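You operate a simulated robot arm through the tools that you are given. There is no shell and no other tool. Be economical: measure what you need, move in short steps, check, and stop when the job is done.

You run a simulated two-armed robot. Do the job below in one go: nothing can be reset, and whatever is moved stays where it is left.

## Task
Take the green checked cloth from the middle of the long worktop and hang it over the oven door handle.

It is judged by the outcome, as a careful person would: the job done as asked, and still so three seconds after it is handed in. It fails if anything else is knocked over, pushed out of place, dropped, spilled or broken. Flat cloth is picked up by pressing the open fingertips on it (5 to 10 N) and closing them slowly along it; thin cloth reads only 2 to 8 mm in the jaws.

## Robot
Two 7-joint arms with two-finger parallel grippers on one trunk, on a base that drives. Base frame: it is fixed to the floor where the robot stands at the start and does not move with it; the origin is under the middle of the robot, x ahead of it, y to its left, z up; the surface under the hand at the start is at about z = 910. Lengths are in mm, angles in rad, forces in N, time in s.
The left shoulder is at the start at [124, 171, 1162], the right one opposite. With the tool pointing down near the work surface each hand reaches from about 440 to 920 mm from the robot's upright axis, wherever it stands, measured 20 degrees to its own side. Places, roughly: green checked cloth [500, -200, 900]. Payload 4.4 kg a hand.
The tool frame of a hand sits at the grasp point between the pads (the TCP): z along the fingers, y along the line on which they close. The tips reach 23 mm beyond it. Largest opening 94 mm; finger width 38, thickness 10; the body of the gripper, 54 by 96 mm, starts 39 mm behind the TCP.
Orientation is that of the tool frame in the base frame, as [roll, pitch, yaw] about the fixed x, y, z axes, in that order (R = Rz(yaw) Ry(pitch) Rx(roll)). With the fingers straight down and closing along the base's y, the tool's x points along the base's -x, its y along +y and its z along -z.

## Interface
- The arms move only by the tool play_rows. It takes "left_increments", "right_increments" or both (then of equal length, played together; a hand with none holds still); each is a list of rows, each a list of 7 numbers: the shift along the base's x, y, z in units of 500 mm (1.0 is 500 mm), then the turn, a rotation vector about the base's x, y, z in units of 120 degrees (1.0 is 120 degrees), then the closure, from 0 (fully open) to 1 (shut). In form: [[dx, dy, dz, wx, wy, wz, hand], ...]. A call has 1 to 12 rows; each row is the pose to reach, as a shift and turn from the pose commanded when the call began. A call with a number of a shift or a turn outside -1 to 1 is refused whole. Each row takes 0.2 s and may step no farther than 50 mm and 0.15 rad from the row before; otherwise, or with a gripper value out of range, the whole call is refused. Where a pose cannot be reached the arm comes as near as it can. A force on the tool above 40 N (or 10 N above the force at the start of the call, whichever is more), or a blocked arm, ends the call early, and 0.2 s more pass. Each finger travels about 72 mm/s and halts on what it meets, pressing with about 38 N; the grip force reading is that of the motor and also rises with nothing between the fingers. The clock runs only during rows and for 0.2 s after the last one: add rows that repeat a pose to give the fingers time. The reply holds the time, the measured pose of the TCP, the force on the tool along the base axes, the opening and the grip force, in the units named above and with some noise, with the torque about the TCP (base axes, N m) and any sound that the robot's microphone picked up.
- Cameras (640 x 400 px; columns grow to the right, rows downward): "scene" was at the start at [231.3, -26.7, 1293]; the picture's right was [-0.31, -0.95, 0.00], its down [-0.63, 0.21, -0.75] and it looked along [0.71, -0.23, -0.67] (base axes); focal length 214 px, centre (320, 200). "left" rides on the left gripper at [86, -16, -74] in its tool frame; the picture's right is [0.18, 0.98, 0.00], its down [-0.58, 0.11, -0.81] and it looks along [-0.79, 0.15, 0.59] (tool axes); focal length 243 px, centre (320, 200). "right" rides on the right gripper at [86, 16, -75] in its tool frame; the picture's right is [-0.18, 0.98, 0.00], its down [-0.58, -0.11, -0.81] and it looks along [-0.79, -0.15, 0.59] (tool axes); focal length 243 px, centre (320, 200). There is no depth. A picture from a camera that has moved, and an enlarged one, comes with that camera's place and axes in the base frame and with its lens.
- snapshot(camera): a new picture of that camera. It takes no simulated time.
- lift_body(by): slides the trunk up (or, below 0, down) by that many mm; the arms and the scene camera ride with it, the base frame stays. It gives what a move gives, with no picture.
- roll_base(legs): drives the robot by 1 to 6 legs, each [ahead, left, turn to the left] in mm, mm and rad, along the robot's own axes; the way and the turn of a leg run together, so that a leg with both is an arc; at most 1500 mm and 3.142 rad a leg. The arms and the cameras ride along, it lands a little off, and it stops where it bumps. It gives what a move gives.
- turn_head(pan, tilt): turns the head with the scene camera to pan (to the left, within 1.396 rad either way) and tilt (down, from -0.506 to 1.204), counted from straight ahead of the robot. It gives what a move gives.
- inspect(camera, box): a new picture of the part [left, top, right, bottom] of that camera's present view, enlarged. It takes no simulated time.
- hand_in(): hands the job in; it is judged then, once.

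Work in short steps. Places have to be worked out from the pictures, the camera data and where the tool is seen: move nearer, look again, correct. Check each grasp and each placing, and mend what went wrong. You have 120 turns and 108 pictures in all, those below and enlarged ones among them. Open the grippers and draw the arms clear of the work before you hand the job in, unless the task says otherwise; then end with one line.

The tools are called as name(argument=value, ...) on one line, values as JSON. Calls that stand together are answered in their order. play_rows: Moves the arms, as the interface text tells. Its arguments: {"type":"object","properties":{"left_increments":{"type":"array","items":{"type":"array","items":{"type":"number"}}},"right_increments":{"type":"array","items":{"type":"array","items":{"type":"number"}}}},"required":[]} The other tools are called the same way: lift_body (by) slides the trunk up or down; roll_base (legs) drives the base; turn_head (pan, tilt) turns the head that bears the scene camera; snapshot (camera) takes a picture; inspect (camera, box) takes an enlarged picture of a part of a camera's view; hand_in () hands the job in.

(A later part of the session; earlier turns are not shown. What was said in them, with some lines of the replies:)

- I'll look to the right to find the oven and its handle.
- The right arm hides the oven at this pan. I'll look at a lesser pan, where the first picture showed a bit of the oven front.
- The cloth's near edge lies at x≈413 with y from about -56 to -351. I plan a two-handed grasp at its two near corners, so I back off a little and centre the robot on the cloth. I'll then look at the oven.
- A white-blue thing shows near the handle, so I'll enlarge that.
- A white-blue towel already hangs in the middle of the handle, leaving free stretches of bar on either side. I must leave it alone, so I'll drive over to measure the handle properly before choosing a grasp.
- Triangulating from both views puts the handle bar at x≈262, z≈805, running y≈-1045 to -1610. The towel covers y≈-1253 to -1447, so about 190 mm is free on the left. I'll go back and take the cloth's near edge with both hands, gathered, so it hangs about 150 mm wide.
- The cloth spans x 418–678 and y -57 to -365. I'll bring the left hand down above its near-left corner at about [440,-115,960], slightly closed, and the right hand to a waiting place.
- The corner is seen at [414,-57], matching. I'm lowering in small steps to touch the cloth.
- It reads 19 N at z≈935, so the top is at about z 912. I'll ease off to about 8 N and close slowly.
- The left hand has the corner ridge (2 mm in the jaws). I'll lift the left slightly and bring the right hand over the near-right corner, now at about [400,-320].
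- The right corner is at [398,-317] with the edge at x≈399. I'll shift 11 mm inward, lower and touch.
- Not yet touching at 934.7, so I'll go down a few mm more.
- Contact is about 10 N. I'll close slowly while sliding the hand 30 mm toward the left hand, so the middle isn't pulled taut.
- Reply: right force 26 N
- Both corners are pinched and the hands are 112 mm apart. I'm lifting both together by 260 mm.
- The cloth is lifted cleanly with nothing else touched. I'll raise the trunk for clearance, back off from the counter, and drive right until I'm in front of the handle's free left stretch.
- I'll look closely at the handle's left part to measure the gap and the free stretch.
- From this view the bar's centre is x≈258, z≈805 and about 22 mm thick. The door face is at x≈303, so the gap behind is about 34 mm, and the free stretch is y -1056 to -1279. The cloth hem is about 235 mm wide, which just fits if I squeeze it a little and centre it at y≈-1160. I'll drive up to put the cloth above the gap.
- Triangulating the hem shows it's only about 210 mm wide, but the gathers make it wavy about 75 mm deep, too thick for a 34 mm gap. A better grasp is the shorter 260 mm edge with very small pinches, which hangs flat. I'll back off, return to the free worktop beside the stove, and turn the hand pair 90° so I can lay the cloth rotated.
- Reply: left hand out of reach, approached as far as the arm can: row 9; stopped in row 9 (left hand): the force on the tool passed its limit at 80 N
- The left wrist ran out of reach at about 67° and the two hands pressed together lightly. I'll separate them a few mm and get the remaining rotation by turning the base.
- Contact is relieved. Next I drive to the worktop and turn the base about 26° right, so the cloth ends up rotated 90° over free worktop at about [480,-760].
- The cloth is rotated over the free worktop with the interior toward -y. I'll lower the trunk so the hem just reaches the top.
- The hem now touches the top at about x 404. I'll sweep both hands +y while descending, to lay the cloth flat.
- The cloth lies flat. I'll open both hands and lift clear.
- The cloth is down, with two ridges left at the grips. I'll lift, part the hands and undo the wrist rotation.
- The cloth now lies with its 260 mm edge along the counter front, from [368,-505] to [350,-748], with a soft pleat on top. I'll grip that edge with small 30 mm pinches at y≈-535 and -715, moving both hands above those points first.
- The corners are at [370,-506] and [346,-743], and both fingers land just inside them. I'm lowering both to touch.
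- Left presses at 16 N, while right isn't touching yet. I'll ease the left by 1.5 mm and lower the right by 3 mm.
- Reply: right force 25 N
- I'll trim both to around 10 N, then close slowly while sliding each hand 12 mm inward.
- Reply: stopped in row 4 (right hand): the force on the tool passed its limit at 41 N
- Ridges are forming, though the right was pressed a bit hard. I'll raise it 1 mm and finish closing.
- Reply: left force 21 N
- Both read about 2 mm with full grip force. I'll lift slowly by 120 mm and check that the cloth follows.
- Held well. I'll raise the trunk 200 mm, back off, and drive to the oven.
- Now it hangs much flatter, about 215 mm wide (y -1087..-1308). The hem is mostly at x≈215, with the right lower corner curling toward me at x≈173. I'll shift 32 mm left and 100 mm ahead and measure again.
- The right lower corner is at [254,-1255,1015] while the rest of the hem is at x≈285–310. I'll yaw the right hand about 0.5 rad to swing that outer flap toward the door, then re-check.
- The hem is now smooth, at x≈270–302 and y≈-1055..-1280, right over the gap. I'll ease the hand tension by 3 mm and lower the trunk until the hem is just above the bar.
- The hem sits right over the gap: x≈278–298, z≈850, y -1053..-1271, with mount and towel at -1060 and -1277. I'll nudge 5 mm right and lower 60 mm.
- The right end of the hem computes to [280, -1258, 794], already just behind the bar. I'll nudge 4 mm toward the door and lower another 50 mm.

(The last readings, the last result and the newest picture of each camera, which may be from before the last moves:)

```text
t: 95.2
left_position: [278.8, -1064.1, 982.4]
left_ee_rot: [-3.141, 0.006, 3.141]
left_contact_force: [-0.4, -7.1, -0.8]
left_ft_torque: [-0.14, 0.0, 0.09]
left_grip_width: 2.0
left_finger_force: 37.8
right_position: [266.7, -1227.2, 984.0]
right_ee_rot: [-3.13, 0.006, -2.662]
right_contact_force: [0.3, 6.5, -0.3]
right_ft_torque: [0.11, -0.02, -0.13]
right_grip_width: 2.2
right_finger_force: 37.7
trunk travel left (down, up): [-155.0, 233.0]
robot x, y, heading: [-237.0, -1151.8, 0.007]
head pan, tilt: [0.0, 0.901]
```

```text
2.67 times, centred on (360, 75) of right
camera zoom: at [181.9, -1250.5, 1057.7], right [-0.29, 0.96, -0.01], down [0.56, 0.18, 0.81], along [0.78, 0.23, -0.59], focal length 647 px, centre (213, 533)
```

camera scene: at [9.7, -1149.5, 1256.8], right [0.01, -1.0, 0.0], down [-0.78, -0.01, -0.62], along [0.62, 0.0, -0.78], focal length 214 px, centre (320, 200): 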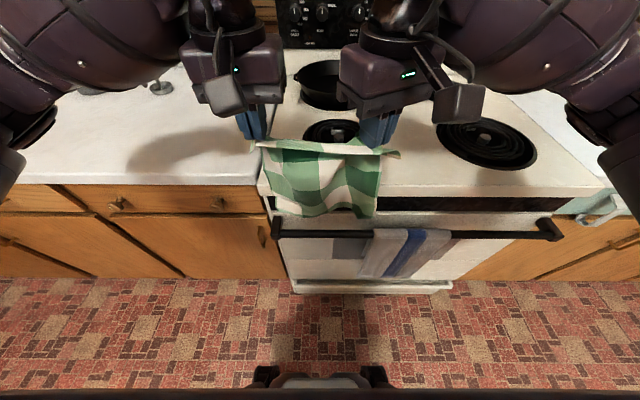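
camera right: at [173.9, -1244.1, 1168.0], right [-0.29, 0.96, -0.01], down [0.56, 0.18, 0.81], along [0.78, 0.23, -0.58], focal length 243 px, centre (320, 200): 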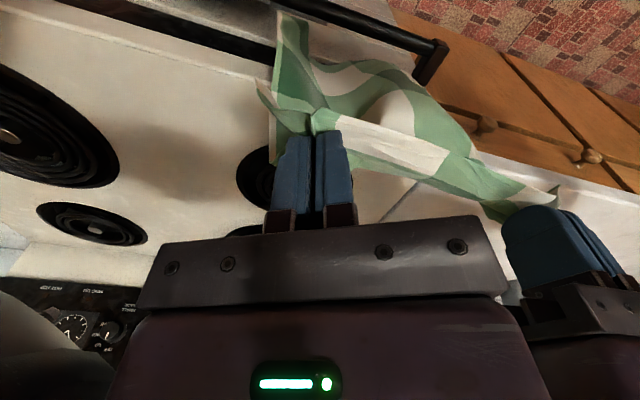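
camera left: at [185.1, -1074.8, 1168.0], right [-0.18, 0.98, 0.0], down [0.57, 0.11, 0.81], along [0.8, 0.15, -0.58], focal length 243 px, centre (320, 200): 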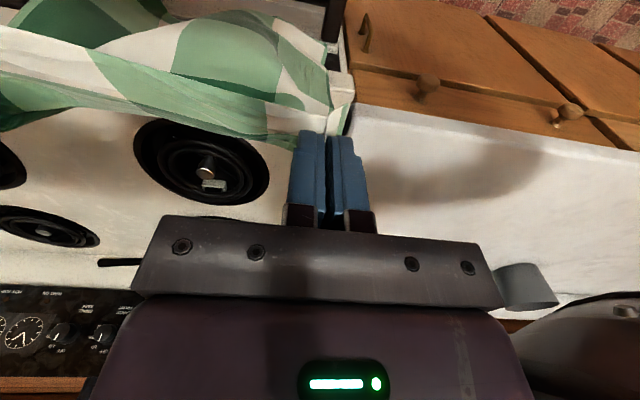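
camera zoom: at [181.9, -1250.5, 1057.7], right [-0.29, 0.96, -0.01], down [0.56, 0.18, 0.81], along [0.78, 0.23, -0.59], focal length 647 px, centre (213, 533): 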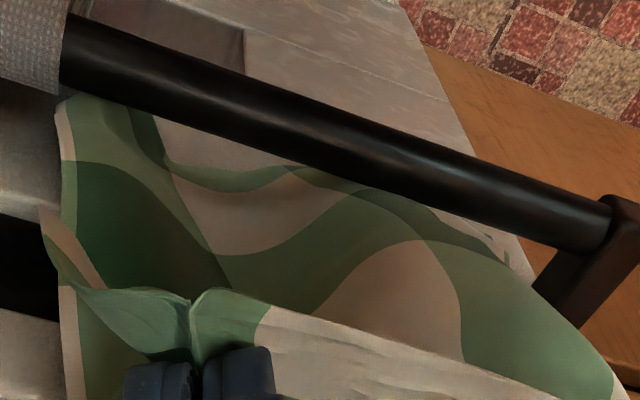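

The cloth has slid behind the bar across the whole width, neatly between the mount and the towel. I'll lower a further 45 mm so that about half is behind.

play_rows(left_increments=[[0, 0, -0.025, 0, 0, 0, 1], [0, 0, -0.05, 0, 0, 0, 1], [0, 0, -0.07, 0, 0, 0, 1], [0, 0, -0.09, 0, 0, 0, 1], [0, 0, -0.09, 0, 0, 0, 1]], right_increments=[[0, 0, -0.025, 0, 0, 0, 1], [0, 0, -0.05, 0, 0, 0, 1], [0, 0, -0.07, 0, 0, 0, 1], [0, 0, -0.09, 0, 0, 0, 1], [0, 0, -0.09, 0, 0, 0, 1]])

inspect(camera="scene", box=[240, 150, 420, 280])

snapshot(camera="right")

```text
t: 96.5
left_position: [276.9, -1062.8, 939.7]
left_ee_rot: [-3.141, 0.005, -3.14]
left_contact_force: [0.0, -4.7, -0.1]
left_ft_torque: [-0.07, -0.03, 0.06]
left_grip_width: 1.6
left_finger_force: 38.3
right_position: [265.5, -1225.6, 939.0]
right_ee_rot: [-3.133, 0.004, -2.663]
right_contact_force: [0.2, 4.5, -0.2]
right_ft_torque: [0.12, -0.01, -0.13]
right_grip_width: 1.8
right_finger_force: 38.1
trunk travel left (down, up): [-155.0, 233.0]
robot x, y, heading: [-235.8, -1153.0, 0.005]
head pan, tilt: [0.0, 0.901]
```

```text
3.08 times, centred on (330, 215) of scene
camera zoom: at [11.0, -1149.5, 1256.3], right [0.01, -1.0, 0.0], down [-0.78, -0.01, -0.62], along [0.62, 0.0, -0.78], focal length 660 px, centre (289, 154)
```

zoom: 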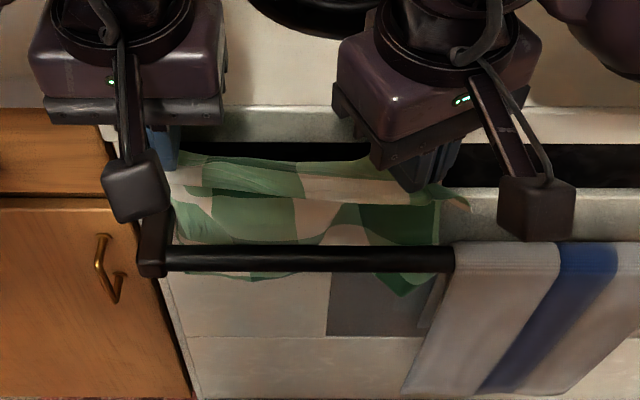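

```text
44 pictures are left
camera right: at [181.2, -1249.0, 1012.1], right [-0.29, 0.96, -0.01], down [0.56, 0.18, 0.81], along [0.78, 0.23, -0.59], focal length 243 px, centre (320, 200)
```

right: 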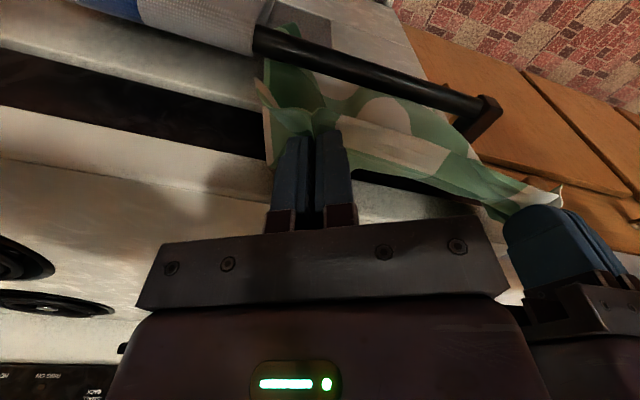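

About 90–105 mm of the cloth now hangs behind the bar. I'll swing the hands toward me over the bar and down, keeping the cloth slack.

play_rows(left_increments=[[-0.03, 0, -0.015, 0, 0, 0, 1], [-0.06, 0, -0.025, 0, 0, 0, 1], [-0.09, 0, -0.04, 0, 0, 0, 1], [-0.12, 0, -0.065, 0, 0, 0, 1], [-0.14, 0, -0.1, 0, 0, 0, 1], [-0.14, 0, -0.1, 0, 0, 0, 1]], right_increments=[[-0.03, 0, -0.015, 0, 0, 0, 1], [-0.06, 0, -0.025, 0, 0, 0, 1], [-0.09, 0, -0.04, 0, 0, 0, 1], [-0.12, 0, -0.065, 0, 0, 0, 1], [-0.14, 0, -0.1, 0, 0, 0, 1], [-0.14, 0, -0.1, 0, 0, 0, 1]])

inspect(camera="scene", box=[220, 130, 440, 280])

```text
t: 97.8
left_position: [206.1, -1064.2, 887.1]
left_ee_rot: [3.141, 0.007, -3.141]
left_contact_force: [0.3, -4.3, -0.2]
left_ft_torque: [-0.1, 0.01, 0.07]
left_grip_width: 1.7
left_finger_force: 37.5
right_position: [195.4, -1227.2, 890.0]
right_ee_rot: [-3.132, 0.004, -2.665]
right_contact_force: [1.2, 4.1, -0.1]
right_ft_torque: [0.07, -0.01, -0.13]
right_grip_width: 1.9
right_finger_force: 37.5
trunk travel left (down, up): [-155.0, 233.0]
robot x, y, heading: [-237.8, -1151.6, 0.004]
head pan, tilt: [0.0, 0.901]
```

```text
2.67 times, centred on (330, 205) of scene
camera zoom: at [10.9, -1149.5, 1256.3], right [0.01, -1.0, 0.0], down [-0.78, -0.01, -0.62], along [0.62, 0.0, -0.78], focal length 572 px, centre (293, 187)
```

zoom: 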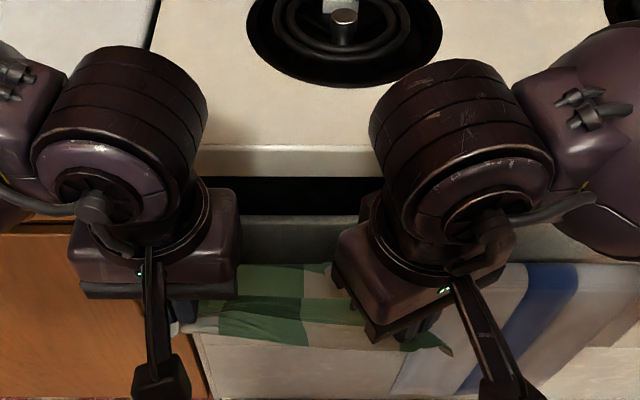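

The hands are now in front of the bar with tips at [206, …, 864]. I'll back the base 30 mm and then lower the hands 70 mm.

roll_base(legs=[[-30, 0, 0]])

play_rows(left_increments=[[0, 0, -0.04, 0, 0, 0, 1], [0, 0, -0.08, 0, 0, 0, 1], [0, 0, -0.12, 0, 0, 0, 1], [0.01, 0, -0.15, 0, 0, 0, 1], [0.01, 0, -0.15, 0, 0, 0, 1]], right_increments=[[0, 0, -0.04, 0, 0, 0, 1], [0, 0, -0.08, 0, 0, 0, 1], [0, 0, -0.12, 0, 0, 0, 1], [0.01, 0, -0.15, 0, 0, 0, 1], [0.01, 0, -0.15, 0, 0, 0, 1]])

snapshot(camera="left")

snapshot(camera="right")

```text
t: 98.7
left_position: [177.0, -1065.7, 887.7]
left_ee_rot: [-3.14, 0.009, -3.141]
left_contact_force: [-0.6, -2.5, 0.3]
left_ft_torque: [-0.07, -0.01, 0.06]
left_grip_width: 2.1
left_finger_force: 38.2
right_position: [164.4, -1226.8, 890.7]
right_ee_rot: [-3.13, 0.004, -2.663]
right_contact_force: [-0.2, 3.4, 0.4]
right_ft_torque: [0.12, -0.03, -0.08]
right_grip_width: 2.2
right_finger_force: 38.0
trunk travel left (down, up): [-155.0, 233.0]
robot x, y, heading: [-267.0, -1150.9, 0.005]
head pan, tilt: [0.0, 0.901]
```

```text
t: 99.9
left_position: [181.1, -1066.4, 813.1]
left_ee_rot: [3.141, 0.007, 3.141]
left_contact_force: [-0.2, -3.4, 0.3]
left_ft_torque: [-0.09, -0.06, 0.06]
left_grip_width: 2.0
left_finger_force: 39.0
right_position: [171.1, -1226.7, 813.5]
right_ee_rot: [-3.131, 0.003, -2.662]
right_contact_force: [0.4, 3.0, 0.0]
right_ft_torque: [0.07, -0.01, -0.09]
right_grip_width: 1.8
right_finger_force: 38.4
trunk travel left (down, up): [-155.0, 233.0]
robot x, y, heading: [-267.8, -1147.9, 0.004]
head pan, tilt: [0.0, 0.901]
```

```text
42 pictures are left
camera left: at [95.2, -1082.4, 886.3], right [-0.18, 0.98, 0.0], down [0.58, 0.11, 0.81], along [0.8, 0.15, -0.59], focal length 243 px, centre (320, 200)
```

left: 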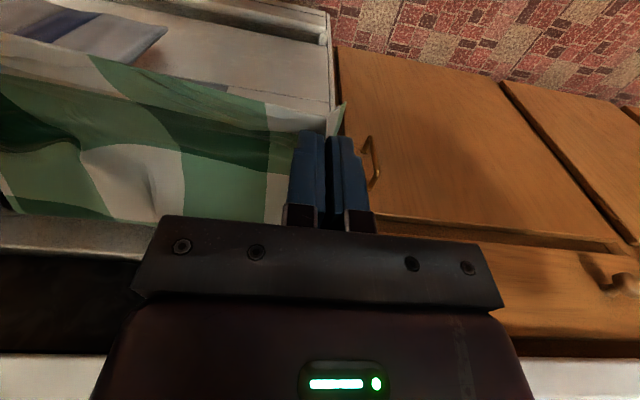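

```text
41 pictures are left
camera right: at [86.8, -1250.9, 886.9], right [-0.29, 0.96, -0.01], down [0.56, 0.18, 0.81], along [0.78, 0.23, -0.59], focal length 243 px, centre (320, 200)
```

right: 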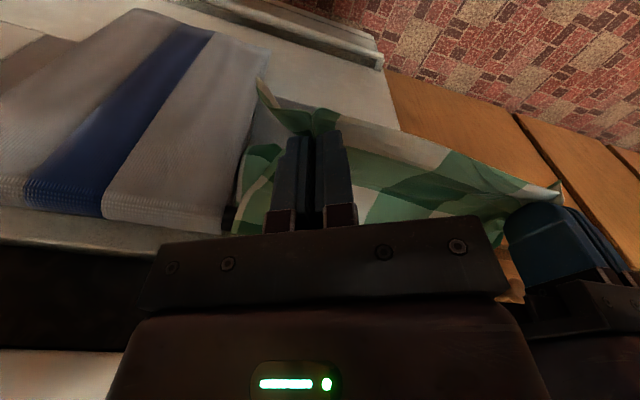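

Cloth drapes over the bar, beside the towel and not touching it. I'll lower 40 mm more, bring it a little nearer the bar, and open the fingers slowly.

play_rows(left_increments=[[0.01, 0, -0.04, 0, 0, 0, 1], [0.03, 0, -0.08, 0, 0, 0, 1], [0.03, 0, -0.08, 0, 0, 0, 1], [0.03, 0, -0.08, 0, 0, 0, 0.9], [0.03, 0, -0.08, 0, 0, 0, 0.8], [0.03, 0, -0.08, 0, 0, 0, 0.7], [0.03, 0, -0.08, 0, 0, 0, 0.65], [0.03, 0, -0.08, 0, 0, 0, 0.65]], right_increments=[[0.01, 0, -0.04, 0, 0, 0, 1], [0.03, 0, -0.08, 0, 0, 0, 1], [0.03, 0, -0.08, 0, 0, 0, 1], [0.03, 0, -0.08, 0, 0, 0, 0.9], [0.03, 0, -0.08, 0, 0, 0, 0.8], [0.03, 0, -0.08, 0, 0, 0, 0.7], [0.03, 0, -0.08, 0, 0, 0, 0.65], [0.03, 0, -0.08, 0, 0, 0, 0.65]])

snapshot(camera="left")

snapshot(camera="right")

```text
t: 101.7
left_position: [197.1, -1065.0, 770.6]
left_ee_rot: [-3.141, 0.005, -3.141]
left_contact_force: [0.2, 0.1, 1.1]
left_ft_torque: [0.03, 0.02, -0.02]
left_grip_width: 32.9
left_finger_force: 0.0
right_position: [187.8, -1228.9, 774.5]
right_ee_rot: [-3.133, 0.002, -2.663]
right_contact_force: [-0.2, -0.8, 0.5]
right_ft_torque: [0.01, 0.02, 0.0]
right_grip_width: 33.0
right_finger_force: 0.0
trunk travel left (down, up): [-155.0, 233.0]
robot x, y, heading: [-267.1, -1149.5, 0.009]
head pan, tilt: [0.0, 0.901]
```

```text
40 pictures are left
camera left: at [110.6, -1081.3, 844.7], right [-0.18, 0.98, 0.0], down [0.58, 0.11, 0.81], along [0.8, 0.15, -0.59], focal length 243 px, centre (320, 200)
```

left: 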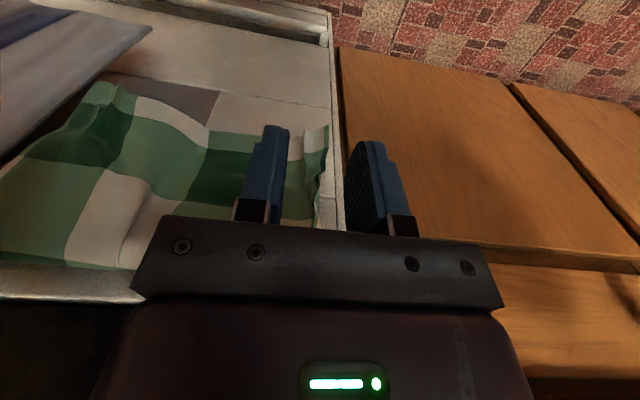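

```text
39 pictures are left
camera right: at [102.1, -1251.8, 847.2], right [-0.29, 0.96, -0.01], down [0.56, 0.18, 0.81], along [0.78, 0.23, -0.59], focal length 243 px, centre (320, 200)
```

right: 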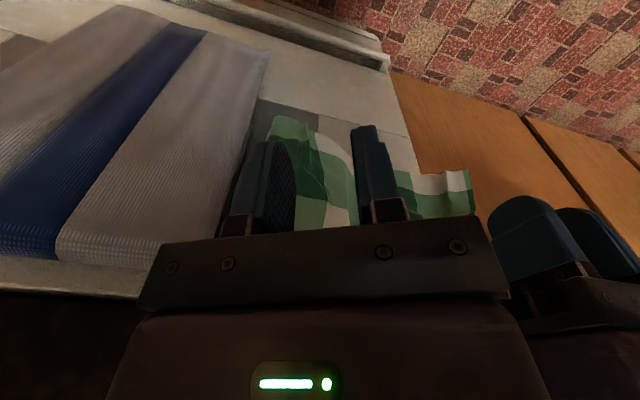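

Released, and the front flap hangs against the door. I'll withdraw straight back with the base.

roll_base(legs=[[-250, 0, 0]])

lift_body(by=150)

snapshot(camera="scene")

inspect(camera="scene", box=[220, 90, 480, 260])

```text
t: 103.5
left_position: [-47.3, -1066.2, 772.7]
left_ee_rot: [3.141, 0.007, -3.141]
left_contact_force: [-0.6, 0.3, 0.6]
left_ft_torque: [0.01, 0.02, -0.02]
left_grip_width: 33.0
left_finger_force: 0.1
right_position: [-56.6, -1230.7, 774.8]
right_ee_rot: [-3.132, 0.005, -2.663]
right_contact_force: [0.3, 1.0, -0.8]
right_ft_torque: [0.0, -0.02, 0.02]
right_grip_width: 33.2
right_finger_force: 0.1
trunk travel left (down, up): [-155.0, 233.0]
robot x, y, heading: [-509.4, -1154.2, 0.006]
head pan, tilt: [0.0, 0.901]
```

```text
t: 105.2
left_position: [-45.4, -1066.1, 920.7]
left_ee_rot: [-3.141, 0.005, -3.141]
left_contact_force: [0.8, -0.9, 0.9]
left_ft_torque: [-0.02, 0.03, -0.04]
left_grip_width: 32.9
left_finger_force: 0.1
right_position: [-57.2, -1229.8, 923.4]
right_ee_rot: [-3.133, 0.002, -2.664]
right_contact_force: [0.2, -0.8, -0.9]
right_ft_torque: [-0.03, -0.02, -0.01]
right_grip_width: 32.9
right_finger_force: 0.0
trunk travel left (down, up): [-305.0, 83.0]
robot x, y, heading: [-510.5, -1150.1, 0.006]
head pan, tilt: [0.0, 0.901]
```

```text
38 pictures are left
camera scene: at [-370.6, -1152.0, 1418.6], right [0.01, -1.0, 0.0], down [-0.78, -0.01, -0.62], along [0.62, 0.0, -0.78], focal length 214 px, centre (320, 200)
```

scene: 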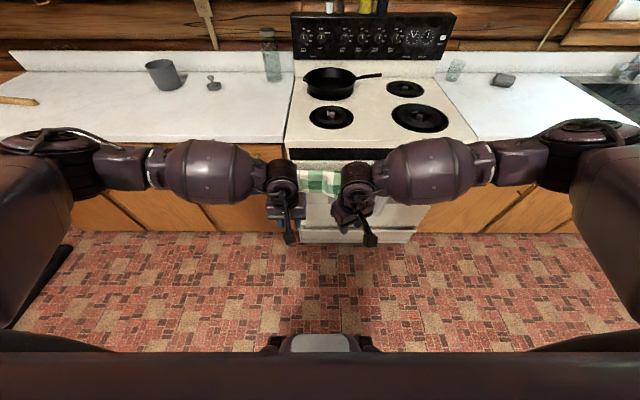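

```text
2.35 times, centred on (350, 175) of scene
camera zoom: at [-370.6, -1152.0, 1418.6], right [0.01, -1.0, 0.0], down [-0.78, -0.01, -0.62], along [0.62, 0.0, -0.78], focal length 505 px, centre (249, 259)
```

zoom: 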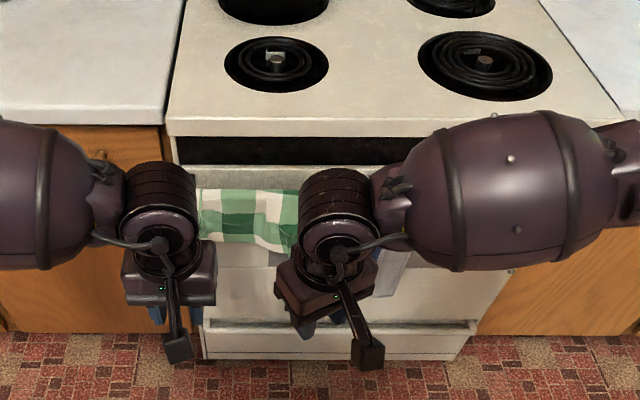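

Arms block the view, so I'll spread the hands apart and open the fingers fully.

play_rows(left_increments=[[0, 0.08, 0.03, 0, 0, 0, 0.3], [0, 0.16, 0.06, 0, 0, 0, 0], [0, 0.24, 0.09, 0, 0, 0, 0], [0, 0.32, 0.12, 0, 0, 0, 0], [0, 0.4, 0.15, 0, 0, 0, 0]], right_increments=[[0, -0.08, 0.03, 0, 0, 0, 0.3], [0, -0.16, 0.06, 0, 0, 0, 0], [0, -0.24, 0.09, 0, 0, 0, 0], [0, -0.32, 0.12, 0, 0, 0, 0], [0, -0.4, 0.15, 0, 0, 0, 0]])

inspect(camera="scene", box=[220, 90, 480, 260])

```text
t: 106.4
left_position: [-48.3, -866.6, 996.3]
left_ee_rot: [-3.141, 0.007, -3.141]
left_contact_force: [0.4, -0.1, 0.2]
left_ft_torque: [0.01, -0.01, 0.01]
left_grip_width: 94.0
left_finger_force: 0.1
right_position: [-56.6, -1429.2, 994.8]
right_ee_rot: [-3.132, 0.004, -2.661]
right_contact_force: [0.1, 0.1, 0.1]
right_ft_torque: [-0.02, -0.04, -0.02]
right_grip_width: 93.9
right_finger_force: 0.0
trunk travel left (down, up): [-305.0, 83.0]
robot x, y, heading: [-511.1, -1150.8, 0.006]
head pan, tilt: [0.0, 0.901]
```

```text
2.35 times, centred on (350, 175) of scene
camera zoom: at [-372.9, -1152.0, 1419.1], right [0.01, -1.0, 0.0], down [-0.78, -0.01, -0.62], along [0.62, 0.0, -0.78], focal length 505 px, centre (249, 259)
```

zoom: 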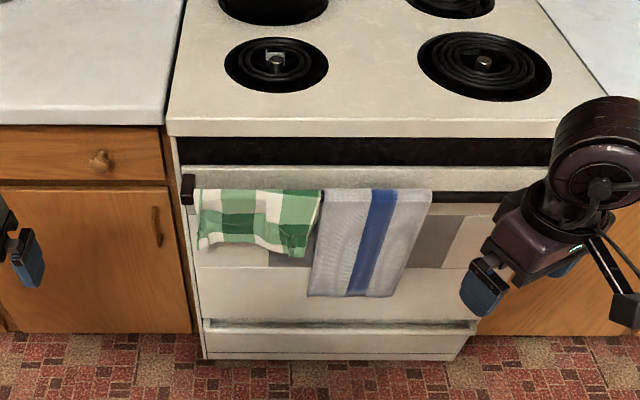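

The green cloth hangs over the left part of the handle beside the undisturbed towel. It has been still for over 4 s since release, and both hands are open and clear.

hand_in()

```text
The job is handed in.
```

The green checked cloth is hanging over the left part of the oven door handle. The white-and-blue towel already on the handle was not disturbed, and the job is handed in.
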